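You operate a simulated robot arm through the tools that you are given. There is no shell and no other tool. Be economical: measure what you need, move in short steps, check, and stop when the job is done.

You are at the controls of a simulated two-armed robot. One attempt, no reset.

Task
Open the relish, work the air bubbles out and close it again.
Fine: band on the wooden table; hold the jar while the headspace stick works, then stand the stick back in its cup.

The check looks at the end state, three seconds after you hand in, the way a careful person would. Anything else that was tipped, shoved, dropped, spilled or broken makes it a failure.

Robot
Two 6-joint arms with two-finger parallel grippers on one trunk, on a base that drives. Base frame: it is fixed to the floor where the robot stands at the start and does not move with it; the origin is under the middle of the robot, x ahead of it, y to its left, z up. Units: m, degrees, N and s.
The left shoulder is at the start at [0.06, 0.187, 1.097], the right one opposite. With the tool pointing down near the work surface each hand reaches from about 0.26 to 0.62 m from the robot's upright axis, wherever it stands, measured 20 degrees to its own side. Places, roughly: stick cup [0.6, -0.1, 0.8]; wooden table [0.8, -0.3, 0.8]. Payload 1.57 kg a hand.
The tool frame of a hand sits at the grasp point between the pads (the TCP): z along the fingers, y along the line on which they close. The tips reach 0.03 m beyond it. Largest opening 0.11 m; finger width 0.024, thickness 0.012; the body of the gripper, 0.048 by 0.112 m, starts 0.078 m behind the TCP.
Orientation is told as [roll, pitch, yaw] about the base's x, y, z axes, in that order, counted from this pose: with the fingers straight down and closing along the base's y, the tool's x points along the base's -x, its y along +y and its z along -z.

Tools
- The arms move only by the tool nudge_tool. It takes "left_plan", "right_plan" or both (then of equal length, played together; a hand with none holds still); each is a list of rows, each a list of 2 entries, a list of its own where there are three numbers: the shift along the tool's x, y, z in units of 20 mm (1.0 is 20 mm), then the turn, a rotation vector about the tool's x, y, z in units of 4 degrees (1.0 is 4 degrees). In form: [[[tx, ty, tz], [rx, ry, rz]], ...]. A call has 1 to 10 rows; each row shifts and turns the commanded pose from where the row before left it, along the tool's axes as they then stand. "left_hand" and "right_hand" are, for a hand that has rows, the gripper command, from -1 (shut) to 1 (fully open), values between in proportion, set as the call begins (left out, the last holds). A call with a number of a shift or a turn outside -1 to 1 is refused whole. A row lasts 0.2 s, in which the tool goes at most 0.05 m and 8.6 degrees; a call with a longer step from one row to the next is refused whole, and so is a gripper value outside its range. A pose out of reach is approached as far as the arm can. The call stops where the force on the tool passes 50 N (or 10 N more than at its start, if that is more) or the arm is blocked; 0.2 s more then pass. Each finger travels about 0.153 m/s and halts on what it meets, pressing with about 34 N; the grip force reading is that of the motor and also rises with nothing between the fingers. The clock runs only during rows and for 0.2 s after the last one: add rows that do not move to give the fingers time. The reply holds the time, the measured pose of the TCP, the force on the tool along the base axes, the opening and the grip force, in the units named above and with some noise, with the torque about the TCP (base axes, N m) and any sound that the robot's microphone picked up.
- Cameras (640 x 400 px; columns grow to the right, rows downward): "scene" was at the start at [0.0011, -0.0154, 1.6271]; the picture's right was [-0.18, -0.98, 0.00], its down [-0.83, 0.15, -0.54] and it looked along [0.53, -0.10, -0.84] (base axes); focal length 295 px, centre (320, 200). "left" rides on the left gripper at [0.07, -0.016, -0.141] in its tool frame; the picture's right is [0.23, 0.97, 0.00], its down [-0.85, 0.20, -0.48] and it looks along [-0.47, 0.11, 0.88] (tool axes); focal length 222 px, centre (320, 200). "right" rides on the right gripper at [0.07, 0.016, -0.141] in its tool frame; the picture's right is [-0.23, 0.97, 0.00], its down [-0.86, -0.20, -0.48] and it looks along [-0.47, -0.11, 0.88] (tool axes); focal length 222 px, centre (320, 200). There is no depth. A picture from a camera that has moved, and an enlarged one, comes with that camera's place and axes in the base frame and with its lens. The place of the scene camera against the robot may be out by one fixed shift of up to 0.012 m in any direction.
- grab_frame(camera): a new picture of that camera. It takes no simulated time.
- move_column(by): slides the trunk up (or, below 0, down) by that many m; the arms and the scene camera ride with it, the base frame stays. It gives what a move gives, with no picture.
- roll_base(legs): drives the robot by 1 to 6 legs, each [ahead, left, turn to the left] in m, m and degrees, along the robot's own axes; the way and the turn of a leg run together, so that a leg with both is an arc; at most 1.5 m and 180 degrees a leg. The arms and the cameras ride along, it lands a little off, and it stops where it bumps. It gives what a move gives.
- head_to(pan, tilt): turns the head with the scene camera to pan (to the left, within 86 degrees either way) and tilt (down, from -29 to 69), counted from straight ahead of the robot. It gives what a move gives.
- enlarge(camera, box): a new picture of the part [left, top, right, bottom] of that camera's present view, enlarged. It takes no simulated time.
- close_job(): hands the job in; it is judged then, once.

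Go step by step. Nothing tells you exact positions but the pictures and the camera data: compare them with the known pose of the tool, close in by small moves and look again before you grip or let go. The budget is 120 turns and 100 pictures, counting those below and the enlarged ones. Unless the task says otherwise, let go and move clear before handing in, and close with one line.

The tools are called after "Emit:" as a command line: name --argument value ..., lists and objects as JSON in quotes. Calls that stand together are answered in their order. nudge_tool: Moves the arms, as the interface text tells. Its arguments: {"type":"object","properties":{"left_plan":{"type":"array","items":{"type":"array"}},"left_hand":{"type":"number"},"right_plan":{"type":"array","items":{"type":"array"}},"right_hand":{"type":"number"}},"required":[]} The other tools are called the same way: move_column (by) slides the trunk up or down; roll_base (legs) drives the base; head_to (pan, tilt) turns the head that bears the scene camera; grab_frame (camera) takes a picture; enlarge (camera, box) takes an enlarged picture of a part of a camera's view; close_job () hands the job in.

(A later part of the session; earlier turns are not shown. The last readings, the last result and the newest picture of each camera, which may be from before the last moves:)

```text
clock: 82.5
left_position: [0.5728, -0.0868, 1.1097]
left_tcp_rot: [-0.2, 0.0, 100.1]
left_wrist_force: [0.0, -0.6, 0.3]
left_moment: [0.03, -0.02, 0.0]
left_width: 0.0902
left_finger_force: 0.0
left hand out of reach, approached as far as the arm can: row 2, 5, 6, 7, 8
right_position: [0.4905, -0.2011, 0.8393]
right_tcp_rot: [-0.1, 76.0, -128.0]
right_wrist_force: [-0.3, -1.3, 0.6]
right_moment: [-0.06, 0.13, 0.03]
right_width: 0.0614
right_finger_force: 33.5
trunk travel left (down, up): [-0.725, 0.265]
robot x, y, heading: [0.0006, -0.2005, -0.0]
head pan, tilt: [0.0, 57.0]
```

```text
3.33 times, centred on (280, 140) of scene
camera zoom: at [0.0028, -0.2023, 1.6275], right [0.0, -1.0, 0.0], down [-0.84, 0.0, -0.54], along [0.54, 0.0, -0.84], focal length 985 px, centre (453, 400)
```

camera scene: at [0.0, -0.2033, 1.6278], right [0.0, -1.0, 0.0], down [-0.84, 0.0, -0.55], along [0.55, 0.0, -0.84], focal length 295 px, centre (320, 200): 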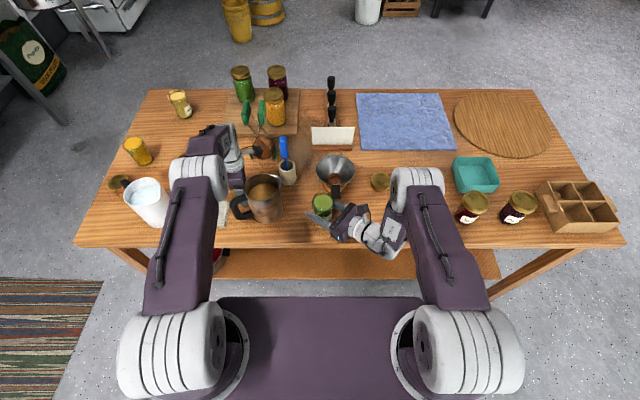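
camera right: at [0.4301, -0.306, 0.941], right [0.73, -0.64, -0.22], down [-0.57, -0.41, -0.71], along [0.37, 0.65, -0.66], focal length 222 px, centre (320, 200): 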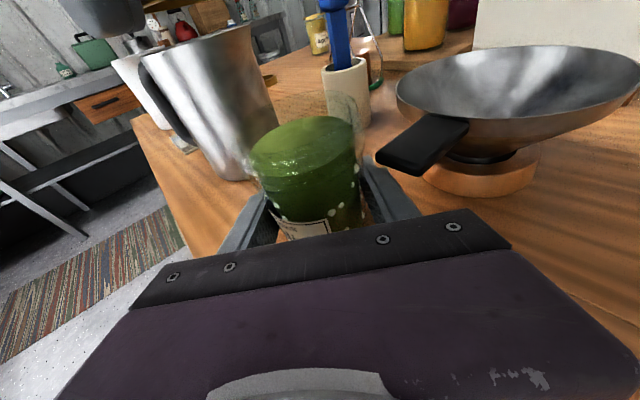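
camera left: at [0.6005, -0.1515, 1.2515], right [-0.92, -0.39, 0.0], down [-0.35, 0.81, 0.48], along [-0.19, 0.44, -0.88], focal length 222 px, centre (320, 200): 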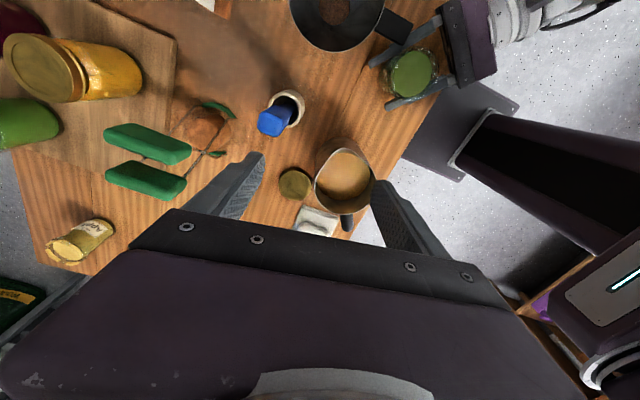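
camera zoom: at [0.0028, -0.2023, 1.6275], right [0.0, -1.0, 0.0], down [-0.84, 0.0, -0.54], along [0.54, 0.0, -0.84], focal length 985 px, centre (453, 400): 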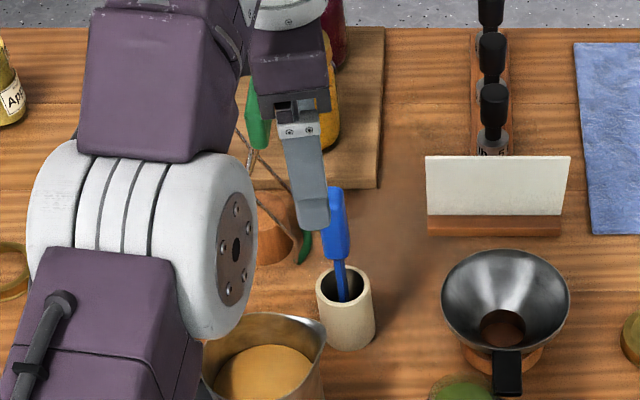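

Straight-down reach falls short of the stick, so I'll turn the left hand back to yaw 0 and tilt it forward to gain reach.

Emit:
nudge_tool --left_plan '[[[0, 0.8, 0], [0, 0, 0]], [[0, 0.8, 0], [0, 0, 0]], [[0, 0, 0], [0, 0, 1]], [[0, 0, 0], [0, 0, 1]], [[0, 0, 0], [0, 0, 1]], [[0, 0, 0], [0, 0, 1]], [[0, 0, 0], [0, 0, 1]], [[0, 0, 0], [0, 0, 1]], [[0, 0, 0], [0, 0, 1]], [[0, 0, 0], [0, 0, 1]]]' --left_hand 0

Emit:
nudge_tool --left_plan '[[[0, 0, 0], [0, 0, 1]], [[0, 0, 0], [0, 0, 1]], [[0, 0, 0], [0, 0, 1]], [[0, 0, 0], [0, 0, 1]], [[0, 0, 0], [0, 0, 1]], [[0, 0, 0], [0, 0, 1]], [[0, 0, 0], [0, 0, 1]], [[0, 0, 0], [0, 0, 1]], [[0, 0, 0], [0, 0, 1]], [[0, 0, 0], [0, 0, 1]]]'

Emit:
nudge_tool --left_plan '[[[0, 0, 0], [0, 0, 1]], [[0, 0, 0], [0, 0, 1]], [[0, 0, 0], [0, 0, 1]], [[0, 0, 0], [0, 0, 1]], [[0, 0, 0], [0, 0, 1]], [[0, 0, 0], [0, 0, 1]], [[0, 0, 0], [0, 0, 1]], [[0, 0, 0], [0, -1, 0]], [[0, 0, 0], [0, -1, 0]], [[0, 0, 0], [0, -1, 0]]]'

Emit:
nudge_tool --left_plan '[[[0, 0, 0], [0, -1, 0]], [[0, 0, 0], [0, -1, 0]], [[0, 0, 0], [0, -1, 0]], [[0, 0, 0], [0, -1, 0]], [[0, 0, 0], [0, -1, 0]], [[0, 0, 0], [0, -1, 0]]]'

Emit:
grab_frame --camera "left"

```text
clock: 84.7
left_position: [0.5684, -0.0904, 1.1145]
left_tcp_rot: [0.1, 0.0, 68.0]
left_wrist_force: [0.3, -0.5, 0.2]
left_moment: [0.03, -0.01, -0.01]
left_width: 0.0549
left_finger_force: 0.0
left hand out of reach, approached as far as the arm can: row 1, 2
right_position: [0.4886, -0.2004, 0.8392]
right_tcp_rot: [-0.1, 76.0, -128.0]
right_wrist_force: [-0.1, -0.1, -0.5]
right_moment: [-0.07, 0.1, 0.01]
right_width: 0.0608
right_finger_force: 33.9
trunk travel left (down, up): [-0.725, 0.265]
robot x, y, heading: [-0.0023, -0.1992, -0.0]
head pan, tilt: [0.0, 57.0]
```

```text
clock: 86.9
left_position: [0.5681, -0.0893, 1.1123]
left_tcp_rot: [-0.1, 0.0, 28.0]
left_wrist_force: [0.2, -1.1, -0.3]
left_moment: [0.01, -0.01, -0.01]
left_width: 0.0549
left_finger_force: 0.0
right_position: [0.4898, -0.2011, 0.839]
right_tcp_rot: [0.0, 76.0, -128.1]
right_wrist_force: [-0.1, 0.3, -0.3]
right_moment: [-0.07, 0.08, -0.06]
right_width: 0.061
right_finger_force: 33.8
trunk travel left (down, up): [-0.725, 0.265]
robot x, y, heading: [-0.0003, -0.2002, 0.2]
head pan, tilt: [0.0, 57.0]
```

```text
clock: 89.1
left_position: [0.5678, -0.0906, 1.1135]
left_tcp_rot: [0.1, 0.1, 0.1]
left_wrist_force: [-0.6, -0.3, 0.0]
left_moment: [-0.04, 0.03, -0.01]
left_width: 0.0549
left_finger_force: 0.0
left hand out of reach, approached as far as the arm can: row 8, 9, 10
right_position: [0.491, -0.2009, 0.8382]
right_tcp_rot: [0.0, 76.0, -127.9]
right_wrist_force: [0.5, -0.3, 0.1]
right_moment: [-0.09, 0.13, -0.01]
right_width: 0.0612
right_finger_force: 34.1
trunk travel left (down, up): [-0.725, 0.265]
robot x, y, heading: [0.002, -0.1975, 0.3]
head pan, tilt: [0.0, 57.0]
```

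```text
clock: 90.5
left_position: [0.5687, -0.091, 1.1133]
left_tcp_rot: [0.2, 0.0, 0.0]
left_wrist_force: [0.4, 0.4, -0.4]
left_moment: [-0.03, 0.01, 0.01]
left_width: 0.0549
left_finger_force: 0.1
left hand out of reach, approached as far as the arm can: row 1, 2, 3, 4, 5, 6
right_position: [0.4913, -0.2001, 0.8381]
right_tcp_rot: [0.0, 76.0, -127.8]
right_wrist_force: [-0.1, -0.1, -0.4]
right_moment: [-0.09, 0.11, -0.02]
right_width: 0.0611
right_finger_force: 34.0
trunk travel left (down, up): [-0.725, 0.265]
robot x, y, heading: [0.0014, -0.1972, 0.2]
head pan, tilt: [0.0, 57.0]
```

```text
43 pictures are left
camera left: at [0.4978, -0.1064, 1.2553], right [-0.23, 0.97, 0.0], down [0.85, 0.2, 0.48], along [0.47, 0.11, -0.88], focal length 222 px, centre (320, 200)
```

left: 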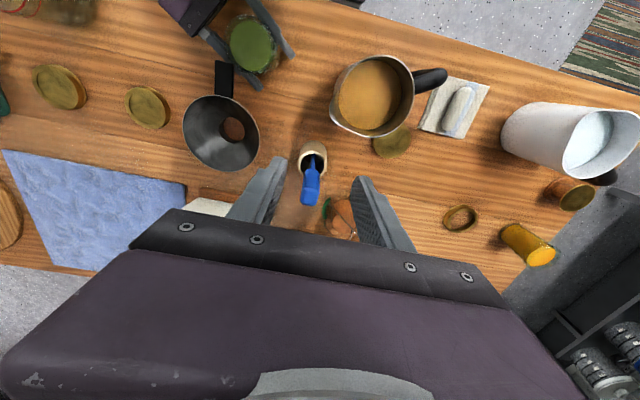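

The forward tilt wasn't reached from here. I'll pull back a bit towards the robot and see how the hand responds.

Emit:
nudge_tool --left_plan '[[[1, 0, 0], [0, 0, 0]], [[1, 0, 0], [0, 0, 0]], [[1, 0, 0], [0, 0, 0]]]'

Emit:
nudge_tool --left_plan '[[[0, 0, 0], [0, -1, 0]], [[0, 0, 0], [0, -1, 0]]]'

```text
clock: 91.3
left_position: [0.5674, -0.0893, 1.1141]
left_tcp_rot: [0.0, 0.0, 0.1]
left_wrist_force: [0.1, -0.5, -0.3]
left_moment: [-0.01, 0.02, -0.01]
left_width: 0.055
left_finger_force: 0.2
left hand out of reach, approached as far as the arm can: row 1, 2, 3
right_position: [0.4909, -0.2005, 0.8388]
right_tcp_rot: [0.0, 76.0, -127.8]
right_wrist_force: [1.1, -0.4, -0.3]
right_moment: [-0.08, 0.11, 0.0]
right_width: 0.0611
right_finger_force: 34.4
trunk travel left (down, up): [-0.725, 0.265]
robot x, y, heading: [0.0001, -0.196, 0.2]
head pan, tilt: [0.0, 57.0]
```

```text
clock: 91.9
left_position: [0.5675, -0.091, 1.1139]
left_tcp_rot: [0.1, 0.0, 0.2]
left_wrist_force: [-0.1, 0.5, -0.4]
left_moment: [0.0, 0.01, 0.01]
left_width: 0.0552
left_finger_force: 0.1
left hand out of reach, approached as far as the arm can: row 1, 2
right_position: [0.4907, -0.2015, 0.8384]
right_tcp_rot: [0.0, 75.9, -127.9]
right_wrist_force: [-0.2, -0.4, 0.3]
right_moment: [-0.06, 0.1, -0.01]
right_width: 0.061
right_finger_force: 33.8
trunk travel left (down, up): [-0.725, 0.265]
robot x, y, heading: [-0.0011, -0.202, 0.3]
head pan, tilt: [0.0, 57.0]
```

The hand seems stuck near full stretch, so I'll try moving down and sideways.

Emit:
nudge_tool --left_plan '[[[0, 0, 0.5], [0, 0, 0]]]'

Emit:
nudge_tool --left_plan '[[[0, 0.5, 0], [0, 0, 0]]]'

Emit:
nudge_tool --left_plan '[[[0.3, 0, 0], [0, 0, 0]]]'

Emit:
grab_frame --camera "scene"

```text
clock: 92.3
left_position: [0.5697, -0.0915, 1.105]
left_tcp_rot: [0.0, 0.1, 0.1]
left_wrist_force: [0.3, 0.8, 0.0]
left_moment: [0.01, -0.02, 0.0]
left_width: 0.0548
left_finger_force: 0.2
left hand out of reach, approached as far as the arm can: row 1
right_position: [0.4897, -0.1998, 0.8386]
right_tcp_rot: [0.0, 76.0, -128.1]
right_wrist_force: [0.2, -0.4, -0.1]
right_moment: [-0.02, 0.08, 0.0]
right_width: 0.061
right_finger_force: 33.8
trunk travel left (down, up): [-0.725, 0.265]
robot x, y, heading: [-0.0019, -0.2012, 0.1]
head pan, tilt: [0.0, 57.0]
```

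```text
clock: 92.7
left_position: [0.571, -0.0817, 1.1051]
left_tcp_rot: [0.1, 0.2, 0.0]
left_wrist_force: [0.2, -0.4, 0.4]
left_moment: [0.02, -0.01, -0.02]
left_width: 0.0549
left_finger_force: 0.2
right_position: [0.4901, -0.2002, 0.838]
right_tcp_rot: [0.0, 76.0, -127.9]
right_wrist_force: [0.6, 0.2, -0.7]
right_moment: [-0.07, 0.13, -0.05]
right_width: 0.0613
right_finger_force: 34.2
trunk travel left (down, up): [-0.725, 0.265]
robot x, y, heading: [-0.0018, -0.1984, 0.4]
head pan, tilt: [0.0, 57.0]
```

```text
clock: 93.1
left_position: [0.5705, -0.0822, 1.1073]
left_tcp_rot: [0.1, 0.2, 0.2]
left_wrist_force: [-1.0, 0.3, 0.9]
left_moment: [-0.01, -0.04, -0.01]
left_width: 0.0551
left_finger_force: 0.0
left hand out of reach, approached as far as the arm can: row 1
right_position: [0.4904, -0.2011, 0.8381]
right_tcp_rot: [0.0, 76.0, -127.9]
right_wrist_force: [0.4, 0.4, 0.5]
right_moment: [-0.06, 0.1, 0.03]
right_width: 0.0611
right_finger_force: 33.4
trunk travel left (down, up): [-0.725, 0.265]
robot x, y, heading: [0.0005, -0.2034, 0.2]
head pan, tilt: [0.0, 57.0]
```

```text
42 pictures are left
camera scene: at [0.0028, -0.2018, 1.6275], right [0.0, -1.0, 0.0], down [-0.84, 0.0, -0.54], along [0.54, 0.0, -0.84], focal length 295 px, centre (320, 200)
```

scene: 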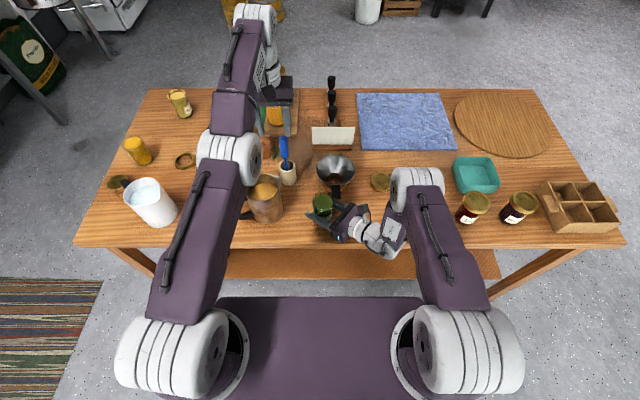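

The arm is indeed at full stretch, but downward moves work. I'll go down a little and then pull back.

Emit:
nudge_tool --left_plan '[[[0, 0, 0.5], [0, 0, 0]], [[0, 0, 0.5], [0, 0, 0]], [[0, 0, 0.5], [0, 0, 0]], [[0, 0, 0.5], [0, 0, 0]]]'

Emit:
nudge_tool --left_plan '[[[0.5, 0, 0], [0, 0, 0]], [[0.5, 0, 0], [0, 0, 0]], [[0.5, 0, 0], [0, 0, 0]], [[0, 0, 0], [0, -1, 0]]]'

```text
clock: 94.1
left_position: [0.5801, -0.0833, 1.0693]
left_tcp_rot: [0.2, 0.1, 0.1]
left_wrist_force: [-0.2, -1.2, 0.2]
left_moment: [-0.01, -0.01, -0.01]
left_width: 0.0548
left_finger_force: 0.1
left hand out of reach, approached as far as the arm can: row 2, 4
right_position: [0.4899, -0.2002, 0.8392]
right_tcp_rot: [0.0, 76.0, -127.9]
right_wrist_force: [0.3, -0.7, 0.1]
right_moment: [-0.03, 0.11, 0.02]
right_width: 0.061
right_finger_force: 33.7
trunk travel left (down, up): [-0.725, 0.265]
robot x, y, heading: [-0.0005, -0.1997, -0.1]
head pan, tilt: [0.0, 57.0]
```

```text
clock: 95.1
left_position: [0.5931, -0.089, 1.0843]
left_tcp_rot: [0.0, -4.0, 0.1]
left_wrist_force: [0.1, -0.1, -0.1]
left_moment: [0.03, -0.02, -0.03]
left_width: 0.0549
left_finger_force: 0.1
left hand out of reach, approached as far as the arm can: row 1, 2, 3, 4
right_position: [0.4912, -0.2019, 0.8383]
right_tcp_rot: [0.0, 76.1, -127.9]
right_wrist_force: [-0.1, 1.0, -0.6]
right_moment: [-0.06, 0.09, -0.03]
right_width: 0.0614
right_finger_force: 33.9
trunk travel left (down, up): [-0.725, 0.265]
robot x, y, heading: [0.0037, -0.1921, -0.1]
head pan, tilt: [0.0, 57.0]
```

The tilt took hold this time and extended the reach. I'll continue tilting.

Emit:
nudge_tool --left_plan '[[[0, 0, 0], [0, -1, 0]], [[0, 0, 0], [0, -1, 0]], [[0, 0, 0], [0, -1, 0]]]'

Emit:
nudge_tool --left_plan '[[[0, 0, 0], [0, -1, 0]], [[0, 0, 0], [0, -1, 0]], [[0, 0, 0], [0, -1, 0]]]'

Emit:
grab_frame --camera "left"

```text
clock: 95.9
left_position: [0.6408, -0.0972, 1.097]
left_tcp_rot: [0.1, -16.1, 0.1]
left_wrist_force: [0.0, 0.3, -0.1]
left_moment: [0.01, 0.03, -0.01]
left_width: 0.0546
left_finger_force: 0.1
left hand out of reach, approached as far as the arm can: row 1, 2, 3
right_position: [0.4901, -0.201, 0.8383]
right_tcp_rot: [0.0, 75.9, -127.8]
right_wrist_force: [-0.4, 0.7, -0.8]
right_moment: [-0.04, 0.11, 0.04]
right_width: 0.0612
right_finger_force: 34.1
trunk travel left (down, up): [-0.725, 0.265]
robot x, y, heading: [-0.0013, -0.2, -0.1]
head pan, tilt: [0.0, 57.0]
```

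```text
clock: 96.7
left_position: [0.6883, -0.1061, 1.1106]
left_tcp_rot: [0.2, -28.0, 0.0]
left_wrist_force: [0.4, -0.3, 0.2]
left_moment: [-0.01, 0.0, -0.03]
left_width: 0.0549
left_finger_force: 0.0
left hand out of reach, approached as far as the arm can: row 1, 2, 3
right_position: [0.4897, -0.2017, 0.8387]
right_tcp_rot: [0.0, 76.1, -128.0]
right_wrist_force: [-1.1, 0.2, -0.8]
right_moment: [-0.06, 0.11, -0.02]
right_width: 0.0611
right_finger_force: 34.1
trunk travel left (down, up): [-0.725, 0.265]
robot x, y, heading: [-0.0027, -0.1976, -0.0]
head pan, tilt: [0.0, 57.0]
```

```text
41 pictures are left
camera left: at [0.5604, -0.1212, 1.2015], right [-0.2, 0.97, -0.1], down [0.53, 0.2, 0.82], along [0.82, 0.11, -0.56], focal length 222 px, centre (320, 200)
```

left: 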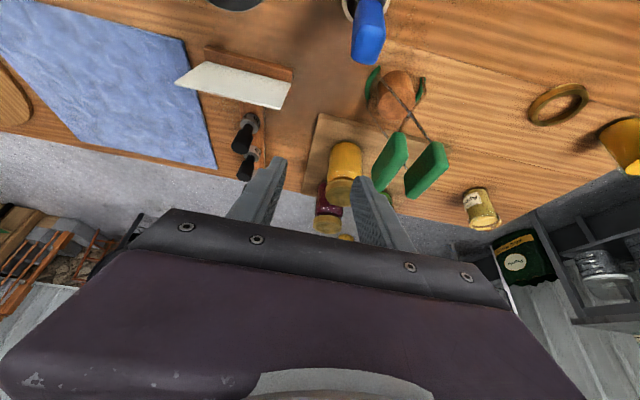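

The hand swung out past the stick. I'll pull back horizontally and see how it responds.

Emit:
nudge_tool --left_plan '[[[1, 0, -0.53], [0, 0, 0]], [[1, 0, -0.53], [0, 0, 0]], [[1, 0, -0.53], [0, 0, 0]], [[1, 0, -0.53], [0, 0, 0]]]'

```text
clock: 97.7
left_position: [0.6799, -0.1223, 1.133]
left_tcp_rot: [0.0, -28.0, 0.0]
left_wrist_force: [1.2, 0.2, -0.3]
left_moment: [0.01, -0.04, 0.02]
left_width: 0.0549
left_finger_force: 0.1
left hand out of reach, approached as far as the arm can: row 1, 2, 3, 4
right_position: [0.4895, -0.2017, 0.8378]
right_tcp_rot: [0.0, 76.0, -128.0]
right_wrist_force: [0.3, -0.2, 0.3]
right_moment: [-0.04, 0.1, 0.03]
right_width: 0.0612
right_finger_force: 34.1
trunk travel left (down, up): [-0.725, 0.265]
robot x, y, heading: [-0.0009, -0.2002, 0.1]
head pan, tilt: [0.0, 57.0]
```

Emit:
nudge_tool --left_plan '[[[0, 0, 0], [0, 0, 0]], [[0, 0, 0], [0, 0, 0]]]'

Emit:
nudge_tool --left_plan '[[[1, 0, -0.53], [0, 0, 0]], [[1, 0, -0.53], [0, 0, 0]], [[1, 0, -0.53], [0, 0, 0]], [[1, 0, -0.53], [0, 0, 0]], [[1, 0, -0.53], [0, 0, 0]], [[1, 0, -0.53], [0, 0, 0]]]'

```text
clock: 98.3
left_position: [0.6789, -0.1222, 1.1335]
left_tcp_rot: [0.1, -27.9, 0.0]
left_wrist_force: [0.8, 0.4, -0.6]
left_moment: [-0.01, -0.03, -0.02]
left_width: 0.0552
left_finger_force: 0.0
right_position: [0.4906, -0.2014, 0.8389]
right_tcp_rot: [0.0, 76.0, -128.0]
right_wrist_force: [-0.2, -1.3, -0.3]
right_moment: [-0.07, 0.1, -0.01]
right_width: 0.0611
right_finger_force: 33.8
trunk travel left (down, up): [-0.725, 0.265]
robot x, y, heading: [0.0024, -0.1999, -0.2]
head pan, tilt: [0.0, 57.0]
```

```text
clock: 99.7
left_position: [0.6578, -0.1515, 1.1712]
left_tcp_rot: [0.0, -27.9, 0.0]
left_wrist_force: [-0.5, -0.2, 0.0]
left_moment: [-0.03, -0.04, -0.03]
left_width: 0.055
left_finger_force: 0.0
left hand out of reach, approached as far as the arm can: row 1, 2, 3, 4, 5, 6
right_position: [0.4901, -0.2003, 0.8384]
right_tcp_rot: [0.1, 76.0, -127.9]
right_wrist_force: [-0.6, -0.9, -0.3]
right_moment: [-0.06, 0.09, 0.02]
right_width: 0.061
right_finger_force: 34.0
trunk travel left (down, up): [-0.725, 0.265]
robot x, y, heading: [0.0025, -0.1989, 0.2]
head pan, tilt: [0.0, 57.0]
```

Hold rows show the command resets to the pose actually reached; the elbow is straight and locked. I'll try base-vertical downward steps, which should let the elbow bend.

Emit:
nudge_tool --left_plan '[[[0.53, 0, 1], [0, 0, 0]], [[0.53, 0, 1], [0, 0, 0]], [[0.53, 0, 1], [0, 0, 0]]]'

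Emit:
nudge_tool --left_plan '[[[1, 0.5, 0.2], [0, 0, 0]], [[1, 0.5, 0.2], [0, 0, 0]]]'

```text
clock: 100.5
left_position: [0.6747, -0.158, 1.1089]
left_tcp_rot: [0.0, -27.9, 0.1]
left_wrist_force: [0.1, 0.2, 0.8]
left_moment: [-0.01, -0.01, -0.01]
left_width: 0.0549
left_finger_force: 0.0
left hand out of reach, approached as far as the arm can: row 1, 2, 3
right_position: [0.4901, -0.2001, 0.8392]
right_tcp_rot: [-0.1, 75.9, -128.0]
right_wrist_force: [-0.4, -0.4, -1.1]
right_moment: [-0.04, 0.09, 0.0]
right_width: 0.0612
right_finger_force: 33.9
trunk travel left (down, up): [-0.725, 0.265]
robot x, y, heading: [-0.0012, -0.1991, -0.1]
head pan, tilt: [0.0, 57.0]
```

```text
clock: 101.1
left_position: [0.6819, -0.1477, 1.0916]
left_tcp_rot: [0.1, -27.8, -0.1]
left_wrist_force: [-0.1, 0.8, -0.7]
left_moment: [-0.02, 0.03, 0.03]
left_width: 0.0551
left_finger_force: 0.1
left hand out of reach, approached as far as the arm can: row 1, 2
right_position: [0.4887, -0.2006, 0.838]
right_tcp_rot: [0.0, 75.9, -127.9]
right_wrist_force: [-1.0, 0.8, -1.1]
right_moment: [-0.02, 0.08, 0.01]
right_width: 0.0611
right_finger_force: 34.2
trunk travel left (down, up): [-0.725, 0.265]
robot x, y, heading: [-0.0033, -0.1982, 0.0]
head pan, tilt: [0.0, 57.0]
```

Near full stretch, inward moves need large elbow rotation per step, so the solver may be limited in rate. I'll try many very small inward rows.

Emit:
nudge_tool --left_plan '[[[0.05, 0, 0.0], [0, 0, 0]], [[0.05, 0, 0.0], [0, 0, 0]], [[0.05, 0, 0.0], [0, 0, 0]], [[0.05, 0, 0.0], [0, 0, 0]], [[0.05, 0, 0.0], [0, 0, 0]], [[0.1, 0, 0.0], [0, 0, 0]], [[0.1, 0, 0.0], [0, 0, 0]], [[0.1, 0, 0.0], [0, 0, 0]], [[0.2, 0, 0.0], [0, 0, 0]], [[0.2, 0, 0], [0, 0, 0]]]'

Emit:
grab_frame --camera "scene"

```text
clock: 103.3
left_position: [0.6822, -0.151, 1.0888]
left_tcp_rot: [0.0, -27.9, 0.0]
left_wrist_force: [0.2, -0.9, 0.8]
left_moment: [-0.02, -0.01, -0.01]
left_width: 0.0548
left_finger_force: 0.2
left hand out of reach, approached as far as the arm can: row 3, 6, 8, 9, 10
right_position: [0.4896, -0.2006, 0.8392]
right_tcp_rot: [0.1, 76.0, -127.9]
right_wrist_force: [0.5, -0.4, -1.2]
right_moment: [-0.04, 0.08, -0.02]
right_width: 0.0612
right_finger_force: 33.4
trunk travel left (down, up): [-0.725, 0.265]
robot x, y, heading: [-0.0015, -0.1984, 0.1]
head pan, tilt: [0.0, 57.0]
```

```text
40 pictures are left
camera scene: at [0.003, -0.2018, 1.6275], right [0.0, -1.0, 0.0], down [-0.84, 0.0, -0.54], along [0.54, 0.0, -0.84], focal length 295 px, centre (320, 200)
```

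scene: 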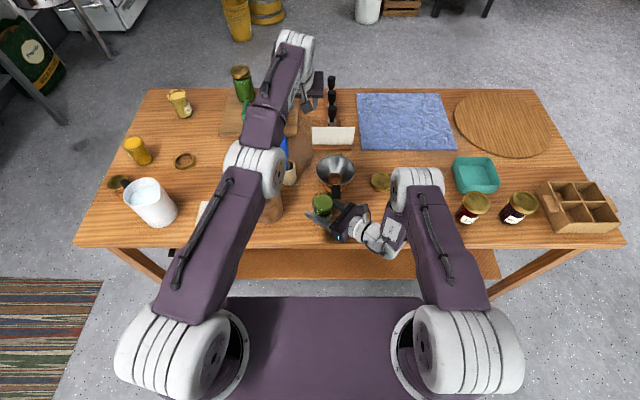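

The elbow is straight, a singularity. A combined "tilt back plus pull inward" motion should make it flex, so I'll try that.

Emit:
nudge_tool --left_plan '[[[0.9, 0, -0.1], [0, 1, 0]], [[0.9, 0, -0.1], [0, 1, 0]], [[0.9, 0, -0.1], [0, 1, 0]], [[0.9, 0, -0.1], [0, 1, 0]]]'

```text
clock: 104.3
left_position: [0.6172, -0.1517, 1.071]
left_tcp_rot: [0.2, -11.9, 0.1]
left_wrist_force: [0.0, 1.0, 0.2]
left_moment: [-0.02, 0.05, -0.03]
left_width: 0.055
left_finger_force: 0.0
left hand out of reach, approached as far as the arm can: row 3
right_position: [0.49, -0.2003, 0.8391]
right_tcp_rot: [0.0, 76.0, -127.9]
right_wrist_force: [0.0, -0.7, 0.2]
right_moment: [-0.06, 0.08, 0.0]
right_width: 0.0611
right_finger_force: 34.0
trunk travel left (down, up): [-0.725, 0.265]
robot x, y, heading: [-0.001, -0.1987, 0.0]
head pan, tilt: [0.0, 57.0]
```

That's working, so I'll continue.

Emit:
nudge_tool --left_plan '[[[1, 0, 0], [0, 1, 0]], [[1, 0, 0], [0, 1, 0]], [[1, 0, 0], [0, 1, 0]], [[1, 0, 0], [0, 1, 0]], [[1, 0, 0], [0, 1, 0]], [[1, 0, 0], [0, 1, 0]], [[1, 0, 0], [0, 0, 0]], [[1, 0, 0], [0, 0, 0]]]'

```text
clock: 106.1
left_position: [0.5154, -0.1572, 1.0688]
left_tcp_rot: [0.1, 12.1, 0.1]
left_wrist_force: [0.1, 0.9, 0.6]
left_moment: [0.01, -0.01, -0.02]
left_width: 0.0548
left_finger_force: 0.1
left hand out of reach, approached as far as the arm can: row 1, 2, 3, 5, 6, 7, 8
right_position: [0.4901, -0.2007, 0.8387]
right_tcp_rot: [0.0, 76.0, -128.0]
right_wrist_force: [0.6, 0.2, -1.2]
right_moment: [-0.06, 0.09, 0.02]
right_width: 0.0612
right_finger_force: 33.6
trunk travel left (down, up): [-0.725, 0.265]
robot x, y, heading: [-0.0037, -0.1991, 0.1]
head pan, tilt: [0.0, 57.0]
```

Emit:
nudge_tool --left_plan '[[[0.8, 0, 0.6], [0, 1, 0]], [[0.8, 0, 0.6], [0, 1, 0]], [[0.8, 0, 0.3], [0, 1, 0]], [[0.8, 0, 0], [0, 1, 0]], [[1, 0, -0.5], [0, 0, 0]]]'

```text
clock: 107.3
left_position: [0.4487, -0.1653, 1.048]
left_tcp_rot: [0.0, 28.0, 0.1]
left_wrist_force: [-0.4, 0.1, -0.2]
left_moment: [0.04, -0.01, -0.02]
left_width: 0.0549
left_finger_force: 0.0
left hand out of reach, approached as far as the arm can: row 1, 2, 3
right_position: [0.488, -0.2029, 0.8388]
right_tcp_rot: [0.1, 76.0, -127.8]
right_wrist_force: [-0.8, 0.4, -1.0]
right_moment: [-0.01, 0.03, -0.02]
right_width: 0.0611
right_finger_force: 34.3
trunk travel left (down, up): [-0.725, 0.265]
robot x, y, heading: [0.0011, -0.1973, 0.2]
head pan, tilt: [0.0, 57.0]
```

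It's free now. I'll pull inward at constant height and then return to vertical.

Emit:
nudge_tool --left_plan '[[[0.88, 0, 0.47], [0, 0, 0]], [[0.88, 0, 0.47], [0, 0, 0]], [[0.88, 0, 0.2], [0, 0, 0]], [[0, 0.5, -0.5], [0, -1, 0]], [[0, 0.5, -0.5], [0, -1, 0]], [[0, 0.5, -0.5], [0, -1, 0]], [[0, 0.5, 0], [0, -1, 0]], [[0, 0.5, 0], [0, -1, 0]], [[0, 0.5, 0], [0, -1, 0]], [[0, 0, 0], [0, -1, 0]]]'

Emit:
grab_frame --camera "scene"

```text
clock: 109.5
left_position: [0.4049, -0.1066, 1.08]
left_tcp_rot: [0.1, -0.1, 0.1]
left_wrist_force: [0.4, -0.3, 0.3]
left_moment: [0.0, 0.01, -0.02]
left_width: 0.055
left_finger_force: 0.0
right_position: [0.4894, -0.2008, 0.8383]
right_tcp_rot: [0.0, 76.0, -127.9]
right_wrist_force: [-0.8, -1.3, -1.9]
right_moment: [-0.01, 0.05, 0.0]
right_width: 0.0609
right_finger_force: 33.4
trunk travel left (down, up): [-0.725, 0.265]
robot x, y, heading: [-0.0035, -0.1995, 0.2]
head pan, tilt: [0.0, 57.0]
```

```text
39 pictures are left
camera scene: at [0.0026, -0.2019, 1.6274], right [0.0, -1.0, 0.0], down [-0.84, 0.0, -0.54], along [0.54, 0.0, -0.84], focal length 295 px, centre (320, 200)
```

scene: 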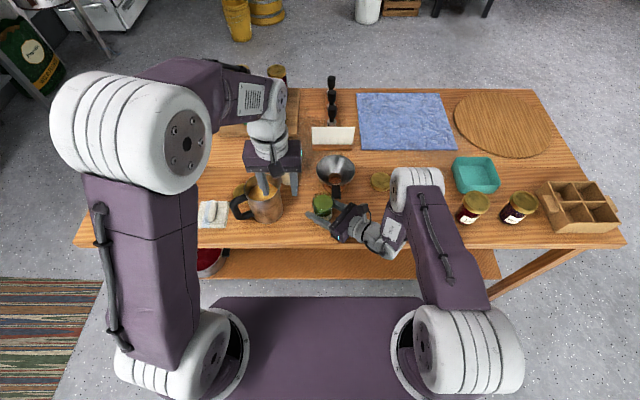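

Recovered, and nothing was disturbed. Now I'll tilt forward 28° here, well inside reach, and then advance towards the stick at a safe height.

Emit:
nudge_tool --left_plan '[[[0, 0, 0], [0, -1, 0]], [[0, 0, 0], [0, -1, 0]], [[0, 0, 0], [0, -1, 0]], [[0, 0, 0], [0, -1, 0]], [[0, 0, 0], [0, -1, 0]], [[0, 0, 0], [0, -1, 0]], [[0, 0, 0], [0, -1, 0]]]' --left_hand 0.27

Emit:
nudge_tool --left_plan '[[[-0.88, 0.1, 0.47], [0, 0, 0]], [[-0.88, 0.1, 0.47], [0, 0, 0]], [[-0.88, 0.1, 0.47], [0, 0, 0]], [[-0.88, 0.1, 0.47], [0, 0, 0]], [[-0.88, 0.1, 0.47], [0, 0, 0]], [[-0.88, 0.1, 0.47], [0, 0, 0]], [[-0.88, 0.1, 0.47], [0, 0, 0]]]'

Emit:
grab_frame --camera "left"

```text
clock: 111.1
left_position: [0.4047, -0.1058, 1.0802]
left_tcp_rot: [0.0, -28.1, 0.0]
left_wrist_force: [-0.1, 0.2, -0.6]
left_moment: [-0.03, 0.02, 0.0]
left_width: 0.0698
left_finger_force: 0.1
right_position: [0.4908, -0.2016, 0.8373]
right_tcp_rot: [0.1, 76.0, -128.0]
right_wrist_force: [-0.1, -1.1, -1.0]
right_moment: [-0.04, 0.09, -0.01]
right_width: 0.061
right_finger_force: 33.7
trunk travel left (down, up): [-0.725, 0.265]
robot x, y, heading: [-0.0005, -0.1978, 0.1]
head pan, tilt: [0.0, 57.0]
```

```text
clock: 112.7
left_position: [0.545, -0.0914, 1.0793]
left_tcp_rot: [0.0, -28.0, 0.1]
left_wrist_force: [-0.1, 0.4, -0.4]
left_moment: [-0.01, -0.01, 0.01]
left_width: 0.0698
left_finger_force: 0.0
right_position: [0.4901, -0.2009, 0.8386]
right_tcp_rot: [0.0, 76.1, -128.0]
right_wrist_force: [1.0, 0.7, -1.3]
right_moment: [0.04, 0.01, 0.01]
right_width: 0.0613
right_finger_force: 34.3
trunk travel left (down, up): [-0.725, 0.265]
robot x, y, heading: [-0.0025, -0.2007, 0.2]
head pan, tilt: [0.0, 57.0]
```

```text
38 pictures are left
camera left: at [0.4167, -0.1069, 1.1714], right [-0.2, 0.97, -0.11], down [0.53, 0.2, 0.82], along [0.82, 0.11, -0.56], focal length 222 px, centre (320, 200)
```

left: 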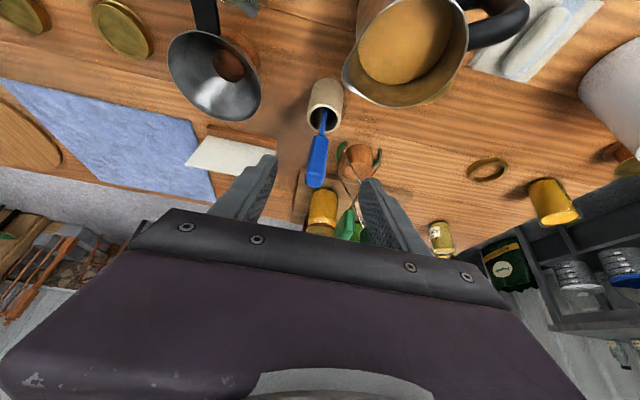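

The handle spans about z 0.91–0.99 at (0.635, -0.0875). I'll approach along the tilted tool axis and check before gripping.

Emit:
nudge_tool --left_plan '[[[-0.35, 0.07, 0.87], [0, 0, 0]], [[-0.35, 0.07, 0.87], [0, 0, 0]], [[-0.35, 0.05, 0.87], [0, 0, 0]], [[0, 0, 0.85], [0, 0, 0]], [[0, 0, 0.85], [0, 0, 0]], [[0, 0, 0.8], [0, 0, 0]]]'

Emit:
grab_frame --camera "left"

Emit:
enlarge --camera "scene" --box '[220, 90, 380, 210]'

```text
clock: 114.1
left_position: [0.6132, -0.0879, 0.9982]
left_tcp_rot: [0.1, -28.0, 0.0]
left_wrist_force: [-0.7, 0.7, -1.4]
left_moment: [-0.05, -0.02, 0.0]
left_width: 0.07
left_finger_force: 0.0
right_position: [0.4899, -0.201, 0.8375]
right_tcp_rot: [-0.1, 76.0, -128.0]
right_wrist_force: [0.1, 1.1, -0.8]
right_moment: [-0.01, 0.01, 0.02]
right_width: 0.061
right_finger_force: 34.3
trunk travel left (down, up): [-0.725, 0.265]
robot x, y, heading: [0.0016, -0.202, 0.4]
head pan, tilt: [0.0, 57.0]
```

```text
37 pictures are left
camera left: at [0.4837, -0.1031, 1.0908], right [-0.2, 0.97, -0.11], down [0.53, 0.2, 0.82], along [0.82, 0.11, -0.56], focal length 222 px, centre (320, 200)
```

left: 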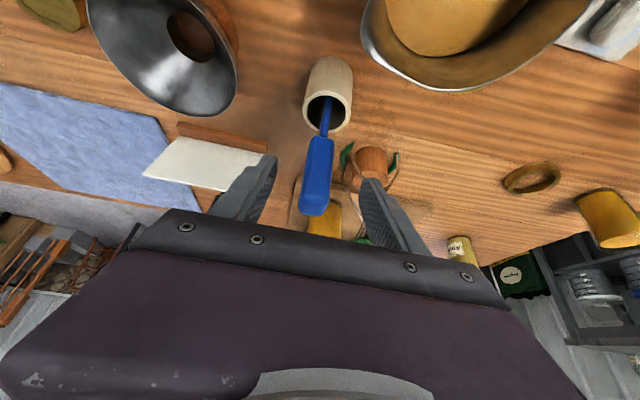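

```text
3.33 times, centred on (300, 150) of scene
camera zoom: at [0.0032, -0.2018, 1.6275], right [0.0, -1.0, 0.0], down [-0.84, 0.0, -0.54], along [0.54, 0.0, -0.84], focal length 985 px, centre (387, 367)
```

zoom: 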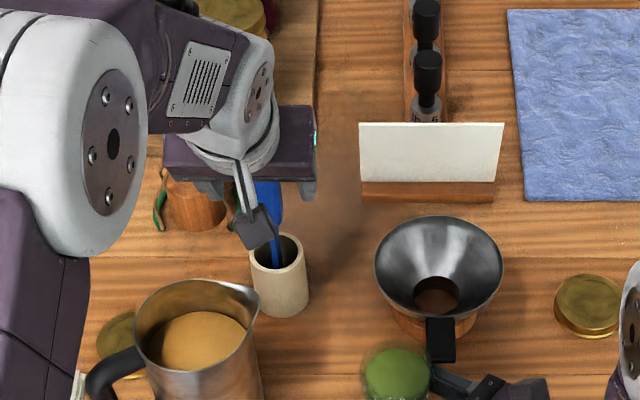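

The handle is between the fingers laterally. I'll advance 4 cm along the tool axis and look once more.

Emit:
nudge_tool --left_plan '[[[0, 0, 0.8], [0, 0, 0]], [[0, 0, 0.8], [0, 0, 0]], [[0, 0, 0.4], [0, 0, 0]], [[0, 0, 0], [0, 0, 0]]]'

Emit:
enlarge --camera "left" --box '[200, 60, 440, 260]'

Emit:
enlarge --camera "right" --box '[240, 0, 440, 125]'

```text
clock: 115.1
left_position: [0.6311, -0.0879, 0.9632]
left_tcp_rot: [0.1, -28.0, 0.1]
left_wrist_force: [-0.5, 0.8, -0.2]
left_moment: [-0.02, 0.04, 0.02]
left_width: 0.0699
left_finger_force: 0.1
right_position: [0.4903, -0.2003, 0.839]
right_tcp_rot: [0.0, 76.0, -127.9]
right_wrist_force: [-0.5, 0.0, -1.8]
right_moment: [-0.02, 0.07, -0.02]
right_width: 0.0611
right_finger_force: 34.2
trunk travel left (down, up): [-0.725, 0.265]
robot x, y, heading: [0.0005, -0.1964, 0.2]
head pan, tilt: [0.0, 57.0]
```

```text
2.00 times, centred on (320, 160) of left
camera zoom: at [0.5021, -0.104, 1.0557], right [-0.2, 0.97, -0.11], down [0.53, 0.2, 0.82], along [0.82, 0.11, -0.56], focal length 444 px, centre (320, 280)
```

zoom: 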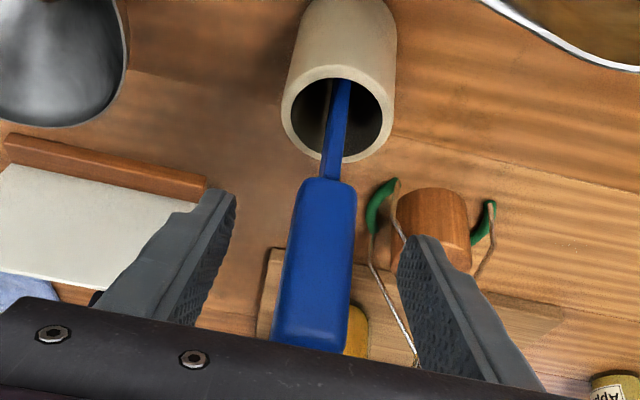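

```text
3.20 times, centred on (340, 62) of right
camera zoom: at [0.4303, -0.3059, 0.9408], right [0.73, -0.64, -0.22], down [-0.57, -0.41, -0.71], along [0.37, 0.65, -0.66], focal length 711 px, centre (256, 640)
```

zoom: 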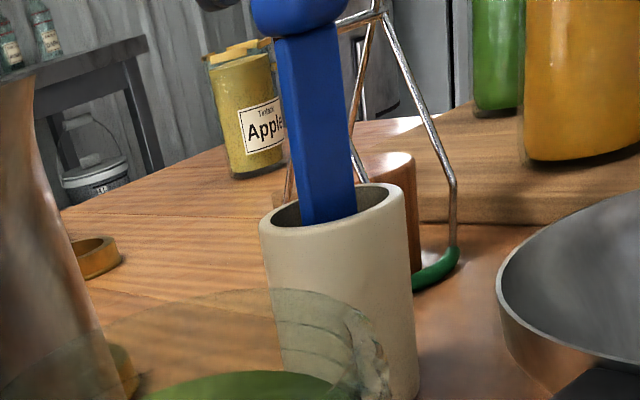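

The handle is centred between the pads, so I'll close the gripper.

Emit:
nudge_tool --left_plan '[[[0, 0, 0], [0, 0, 0]], [[0, 0, 0], [0, 0, 0]], [[0, 0, 0], [0, 0, 0]], [[0, 0, 0], [0, 0, 0]]]' --left_hand -1

Emit:
enlarge --camera "left" --box '[200, 60, 440, 260]'

```text
clock: 116.1
left_position: [0.6308, -0.0897, 0.9632]
left_tcp_rot: [0.2, -28.0, 0.2]
left_wrist_force: [0.4, -0.5, 0.5]
left_moment: [0.03, 0.02, 0.01]
left_width: 0.0233
left_finger_force: 34.2
right_position: [0.4914, -0.2014, 0.8387]
right_tcp_rot: [-0.1, 76.0, -128.0]
right_wrist_force: [0.3, -0.3, -0.9]
right_moment: [-0.04, 0.09, -0.03]
right_width: 0.0614
right_finger_force: 34.2
trunk travel left (down, up): [-0.725, 0.265]
robot x, y, heading: [-0.003, -0.202, 0.3]
head pan, tilt: [0.0, 57.0]
```

```text
2.00 times, centred on (320, 160) of left
camera zoom: at [0.502, -0.104, 1.0558], right [-0.2, 0.97, -0.11], down [0.53, 0.2, 0.82], along [0.82, 0.11, -0.56], focal length 444 px, centre (320, 280)
```

zoom: 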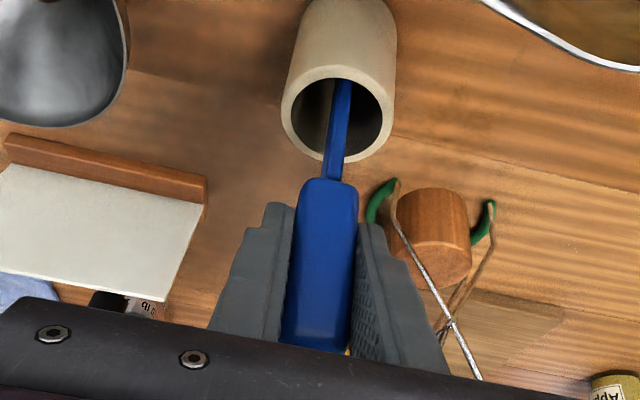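

The stick is gripped (23 mm). I'll lift it straight up out of the cup.

Emit:
nudge_tool --left_plan '[[[-0.3, 0, -0.56], [0, 0, 0]], [[-0.53, 0, -1], [0, 0, 0]], [[-0.53, 0, -1], [0, 0, 0]], [[-0.53, 0, -1], [0, 0, 0]], [[-0.53, 0, -1], [0, 0, 0]]]'

Emit:
grab_frame --camera "left"

Emit:
enlarge --camera "scene" --box '[220, 90, 380, 210]'

Emit:
grab_frame --camera "right"

```text
clock: 117.3
left_position: [0.632, -0.0848, 1.0655]
left_tcp_rot: [0.0, -28.1, 0.1]
left_wrist_force: [-0.2, -0.1, -0.3]
left_moment: [-0.04, 0.01, 0.01]
left_width: 0.0232
left_finger_force: 33.6
right_position: [0.4898, -0.2017, 0.8399]
right_tcp_rot: [0.0, 75.9, -127.9]
right_wrist_force: [-0.6, -0.6, -1.1]
right_moment: [-0.05, 0.09, -0.01]
right_width: 0.061
right_finger_force: 34.0
trunk travel left (down, up): [-0.725, 0.265]
robot x, y, heading: [0.0043, -0.2008, -0.0]
head pan, tilt: [0.0, 57.0]
```

```text
32 pictures are left
camera left: at [0.5026, -0.1016, 1.1579], right [-0.2, 0.97, -0.11], down [0.53, 0.2, 0.82], along [0.82, 0.11, -0.56], focal length 222 px, centre (320, 200)
```

left: 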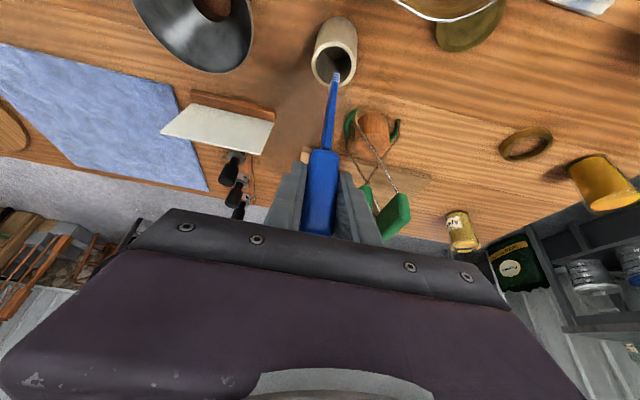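

```text
3.33 times, centred on (300, 150) of scene
camera zoom: at [0.0028, -0.2018, 1.6274], right [0.0, -1.0, 0.0], down [-0.84, 0.0, -0.54], along [0.54, 0.0, -0.84], focal length 985 px, centre (387, 367)
```

zoom: 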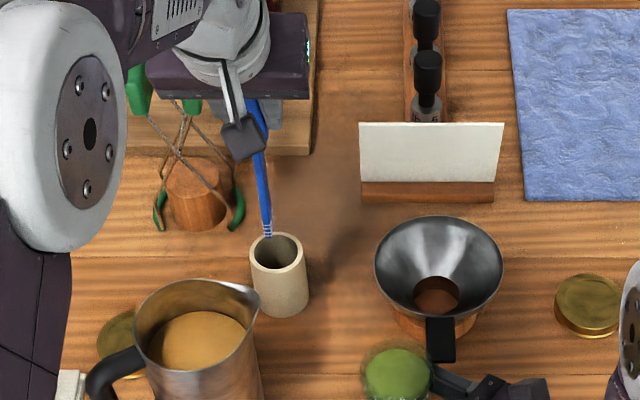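

```text
30 pictures are left
camera right: at [0.4303, -0.306, 0.9408], right [0.73, -0.64, -0.22], down [-0.57, -0.41, -0.71], along [0.37, 0.65, -0.66], focal length 222 px, centre (320, 200)
```

right: 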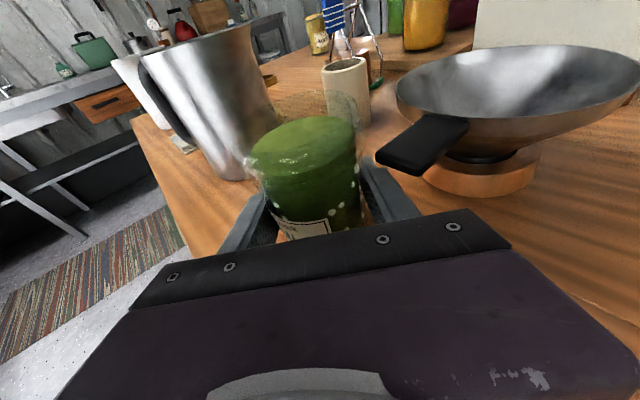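

The stick is vertical, with its tip about 0.154 m below the grasp point. I'll carry it over to above the jar, between the mug and the funnel.

Emit:
nudge_tool --left_plan '[[[0.72, -0.77, -0.61], [0, 0, 0]], [[0.72, -0.77, -0.61], [0, 0, 0]], [[0.72, -0.77, -0.61], [0, 0, 0]], [[0.72, -0.77, -0.61], [0, 0, 0]], [[0.72, -0.77, -0.61], [0, 0, 0]], [[0.72, -0.77, -0.61], [0, 0, 0]], [[0.72, -0.77, -0.61], [0, 0, 0]], [[0.72, -0.77, -0.61], [0, 0, 0]]]'

Emit:
grab_frame --camera "left"

Emit:
grab_frame --camera "right"

```text
clock: 119.1
left_position: [0.4826, -0.2114, 1.0997]
left_tcp_rot: [0.1, -27.9, 0.1]
left_wrist_force: [0.3, -0.3, -0.4]
left_moment: [0.01, 0.02, 0.03]
left_width: 0.0228
left_finger_force: 34.3
right_position: [0.4893, -0.201, 0.8391]
right_tcp_rot: [-0.1, 75.9, -128.0]
right_wrist_force: [-1.6, -0.5, -0.1]
right_moment: [0.0, 0.07, 0.0]
right_width: 0.0608
right_finger_force: 33.6
trunk travel left (down, up): [-0.725, 0.265]
robot x, y, heading: [-0.0007, -0.1987, 0.2]
head pan, tilt: [0.0, 57.0]
```

```text
29 pictures are left
camera left: at [0.3543, -0.2269, 1.1914], right [-0.2, 0.97, -0.11], down [0.53, 0.2, 0.82], along [0.82, 0.11, -0.56], focal length 222 px, centre (320, 200)
```

left: 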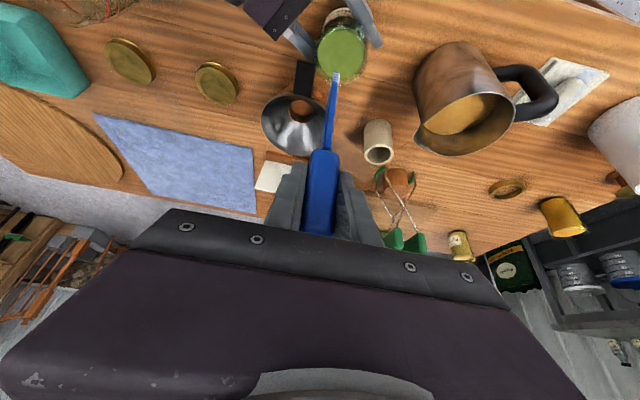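

```text
28 pictures are left
camera right: at [0.43, -0.3062, 0.9408], right [0.73, -0.64, -0.22], down [-0.57, -0.41, -0.71], along [0.37, 0.65, -0.66], focal length 222 px, centre (320, 200)
```

right: 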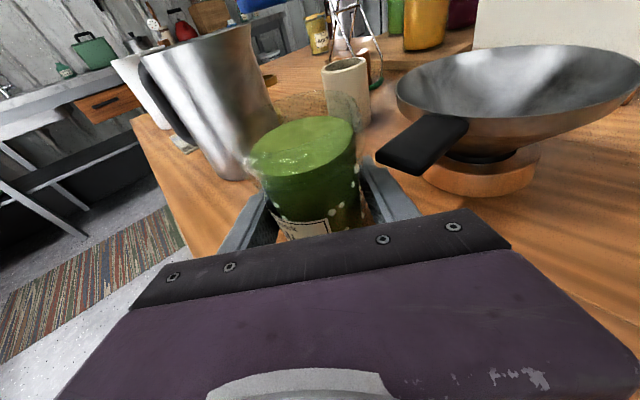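

The tip is over the jar mouth. I'll shift by a few millimetres and lower to just above the rim to verify.

Emit:
nudge_tool --left_plan '[[[-0.13, 0.14, 0.07], [0, 0, 0]], [[0.4, 0, 0.75], [0, 0, 0]], [[0.4, 0, 0.75], [0, 0, 0]], [[0, 0, 0], [0, 0, 0]]]'

Emit:
enlarge --camera "right" --box '[220, 0, 460, 240]'

Emit:
enlarge --camera "left" --box '[260, 0, 420, 130]'

```text
clock: 120.1
left_position: [0.4865, -0.2078, 1.0651]
left_tcp_rot: [0.0, -28.0, 0.0]
left_wrist_force: [0.5, 0.0, 0.1]
left_moment: [0.01, 0.02, -0.01]
left_width: 0.0233
left_finger_force: 33.9
right_position: [0.4899, -0.1997, 0.8384]
right_tcp_rot: [0.0, 76.0, -127.9]
right_wrist_force: [0.2, -0.6, -1.6]
right_moment: [0.01, 0.07, -0.05]
right_width: 0.061
right_finger_force: 34.4
trunk travel left (down, up): [-0.725, 0.265]
robot x, y, heading: [0.0012, -0.198, 0.1]
head pan, tilt: [0.0, 57.0]
```

```text
1.67 times, centred on (340, 120) of right
camera zoom: at [0.4303, -0.3059, 0.9408], right [0.73, -0.64, -0.22], down [-0.57, -0.41, -0.71], along [0.37, 0.65, -0.66], focal length 370 px, centre (287, 333)
```

zoom: 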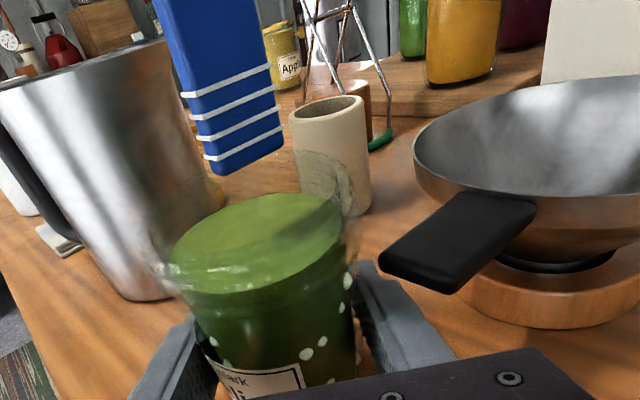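

```text
3.08 times, centred on (340, 65) of left
camera zoom: at [0.3572, -0.2235, 1.1572], right [-0.2, 0.97, -0.11], down [0.53, 0.2, 0.82], along [0.82, 0.11, -0.56], focal length 684 px, centre (258, 615)
```

zoom: 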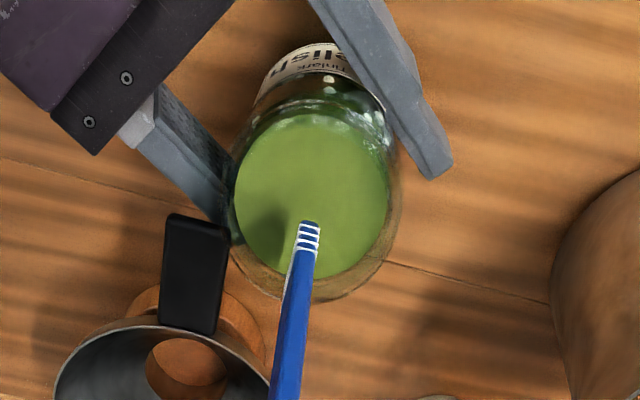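

The blade is aligned with the mouth, so I'll lower it into the relish while watching the forces.

Emit:
nudge_tool --left_plan '[[[-0.13, 0, 0.07], [0, 0, 0]], [[0.26, 0, 0.5], [0, 0, 0]], [[0.26, 0, 0.5], [0, 0, 0]], [[0.26, 0, 0.5], [0, 0, 0]], [[0.26, 0, 0.5], [0, 0, 0]], [[0, 0, 0], [0, 0, 0]]]'

Emit:
enlarge --camera "right" --box '[220, 0, 460, 240]'

```text
clock: 121.5
left_position: [0.4901, -0.2087, 1.0199]
left_tcp_rot: [-0.1, -28.1, 0.0]
left_wrist_force: [0.7, 0.0, -1.1]
left_moment: [0.01, 0.02, 0.0]
left_width: 0.0228
left_finger_force: 34.3
right_position: [0.4897, -0.2008, 0.8375]
right_tcp_rot: [0.0, 76.0, -127.9]
right_wrist_force: [-0.2, 0.2, -1.8]
right_moment: [0.0, 0.05, -0.02]
right_width: 0.0612
right_finger_force: 34.1
trunk travel left (down, up): [-0.725, 0.265]
robot x, y, heading: [0.0017, -0.1961, 0.1]
head pan, tilt: [0.0, 57.0]
```

```text
1.67 times, centred on (340, 120) of right
camera zoom: at [0.4304, -0.306, 0.9408], right [0.73, -0.64, -0.22], down [-0.57, -0.41, -0.71], along [0.37, 0.65, -0.66], focal length 370 px, centre (287, 333)
```

zoom: 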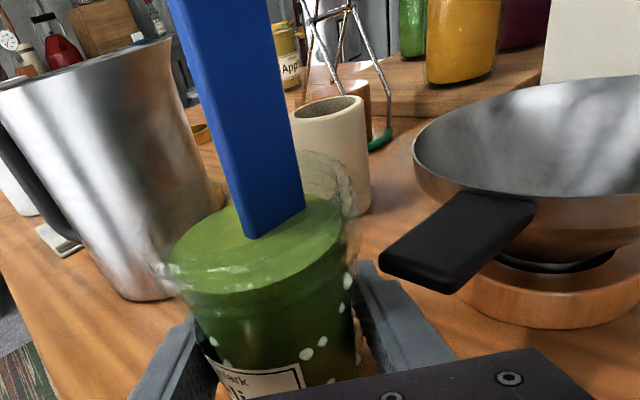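

The stick is in the relish. I'll go deeper and then work it gently up and down and side to side.

Emit:
nudge_tool --left_plan '[[[0.18, 0, -0.09], [0, 0, 0]], [[0.26, 0, 0.5], [0, 0, 0]], [[0.26, 0, 0.5], [0, 0, 0]], [[0.26, 0, 0.5], [0, 0, 0]], [[0.05, 0, 0.1], [0, 0, 0]], [[0, 0, 0], [0, 0, 0]]]'

Emit:
nudge_tool --left_plan '[[[0, 0.5, 0], [0, 0, 0]], [[-0.26, 0, -0.5], [0, 0, 0]], [[-0.26, 0, -0.5], [0, 0, 0]], [[0.26, 0, 0.5], [0, 0, 0]], [[0.26, 0, 0.5], [0, 0, 0]], [[0, -0.5, 0], [0, 0, 0]], [[0, -0.5, 0], [0, 0, 0]], [[-0.26, 0, -0.5], [0, 0, 0]], [[0.26, 0, 0.5], [0, 0, 0]], [[0, 0.5, 0], [0, 0, 0]]]'

Emit:
grab_frame --camera "right"

```text
clock: 122.9
left_position: [0.4849, -0.2078, 0.9825]
left_tcp_rot: [0.1, -27.9, 0.1]
left_wrist_force: [0.3, 0.4, -0.3]
left_moment: [0.01, -0.03, 0.02]
left_width: 0.0234
left_finger_force: 33.3
right_position: [0.4897, -0.2015, 0.838]
right_tcp_rot: [0.1, 76.0, -127.9]
right_wrist_force: [-0.9, -0.5, -1.8]
right_moment: [0.0, 0.02, 0.01]
right_width: 0.0612
right_finger_force: 34.0
trunk travel left (down, up): [-0.725, 0.265]
robot x, y, heading: [-0.0015, -0.198, 0.2]
head pan, tilt: [0.0, 57.0]
```

```text
clock: 125.1
left_position: [0.4861, -0.2094, 0.9844]
left_tcp_rot: [0.0, -28.0, 0.2]
left_wrist_force: [0.2, 0.6, 0.2]
left_moment: [0.04, 0.0, 0.02]
left_width: 0.0231
left_finger_force: 34.4
right_position: [0.4896, -0.2012, 0.84]
right_tcp_rot: [0.1, 75.9, -128.0]
right_wrist_force: [-0.5, 0.3, -2.0]
right_moment: [-0.07, 0.03, 0.05]
right_width: 0.0612
right_finger_force: 34.4
trunk travel left (down, up): [-0.725, 0.265]
robot x, y, heading: [0.0022, -0.1956, 0.3]
head pan, tilt: [0.0, 57.0]
```

```text
24 pictures are left
camera right: at [0.4304, -0.3058, 0.9409], right [0.73, -0.64, -0.22], down [-0.57, -0.41, -0.71], along [0.37, 0.65, -0.67], focal length 222 px, centre (320, 200)
```

right: 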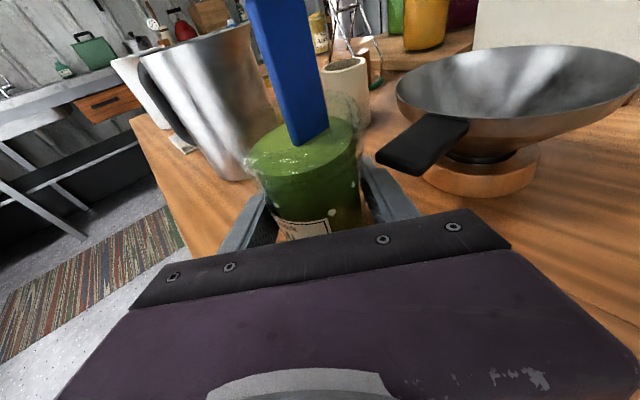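

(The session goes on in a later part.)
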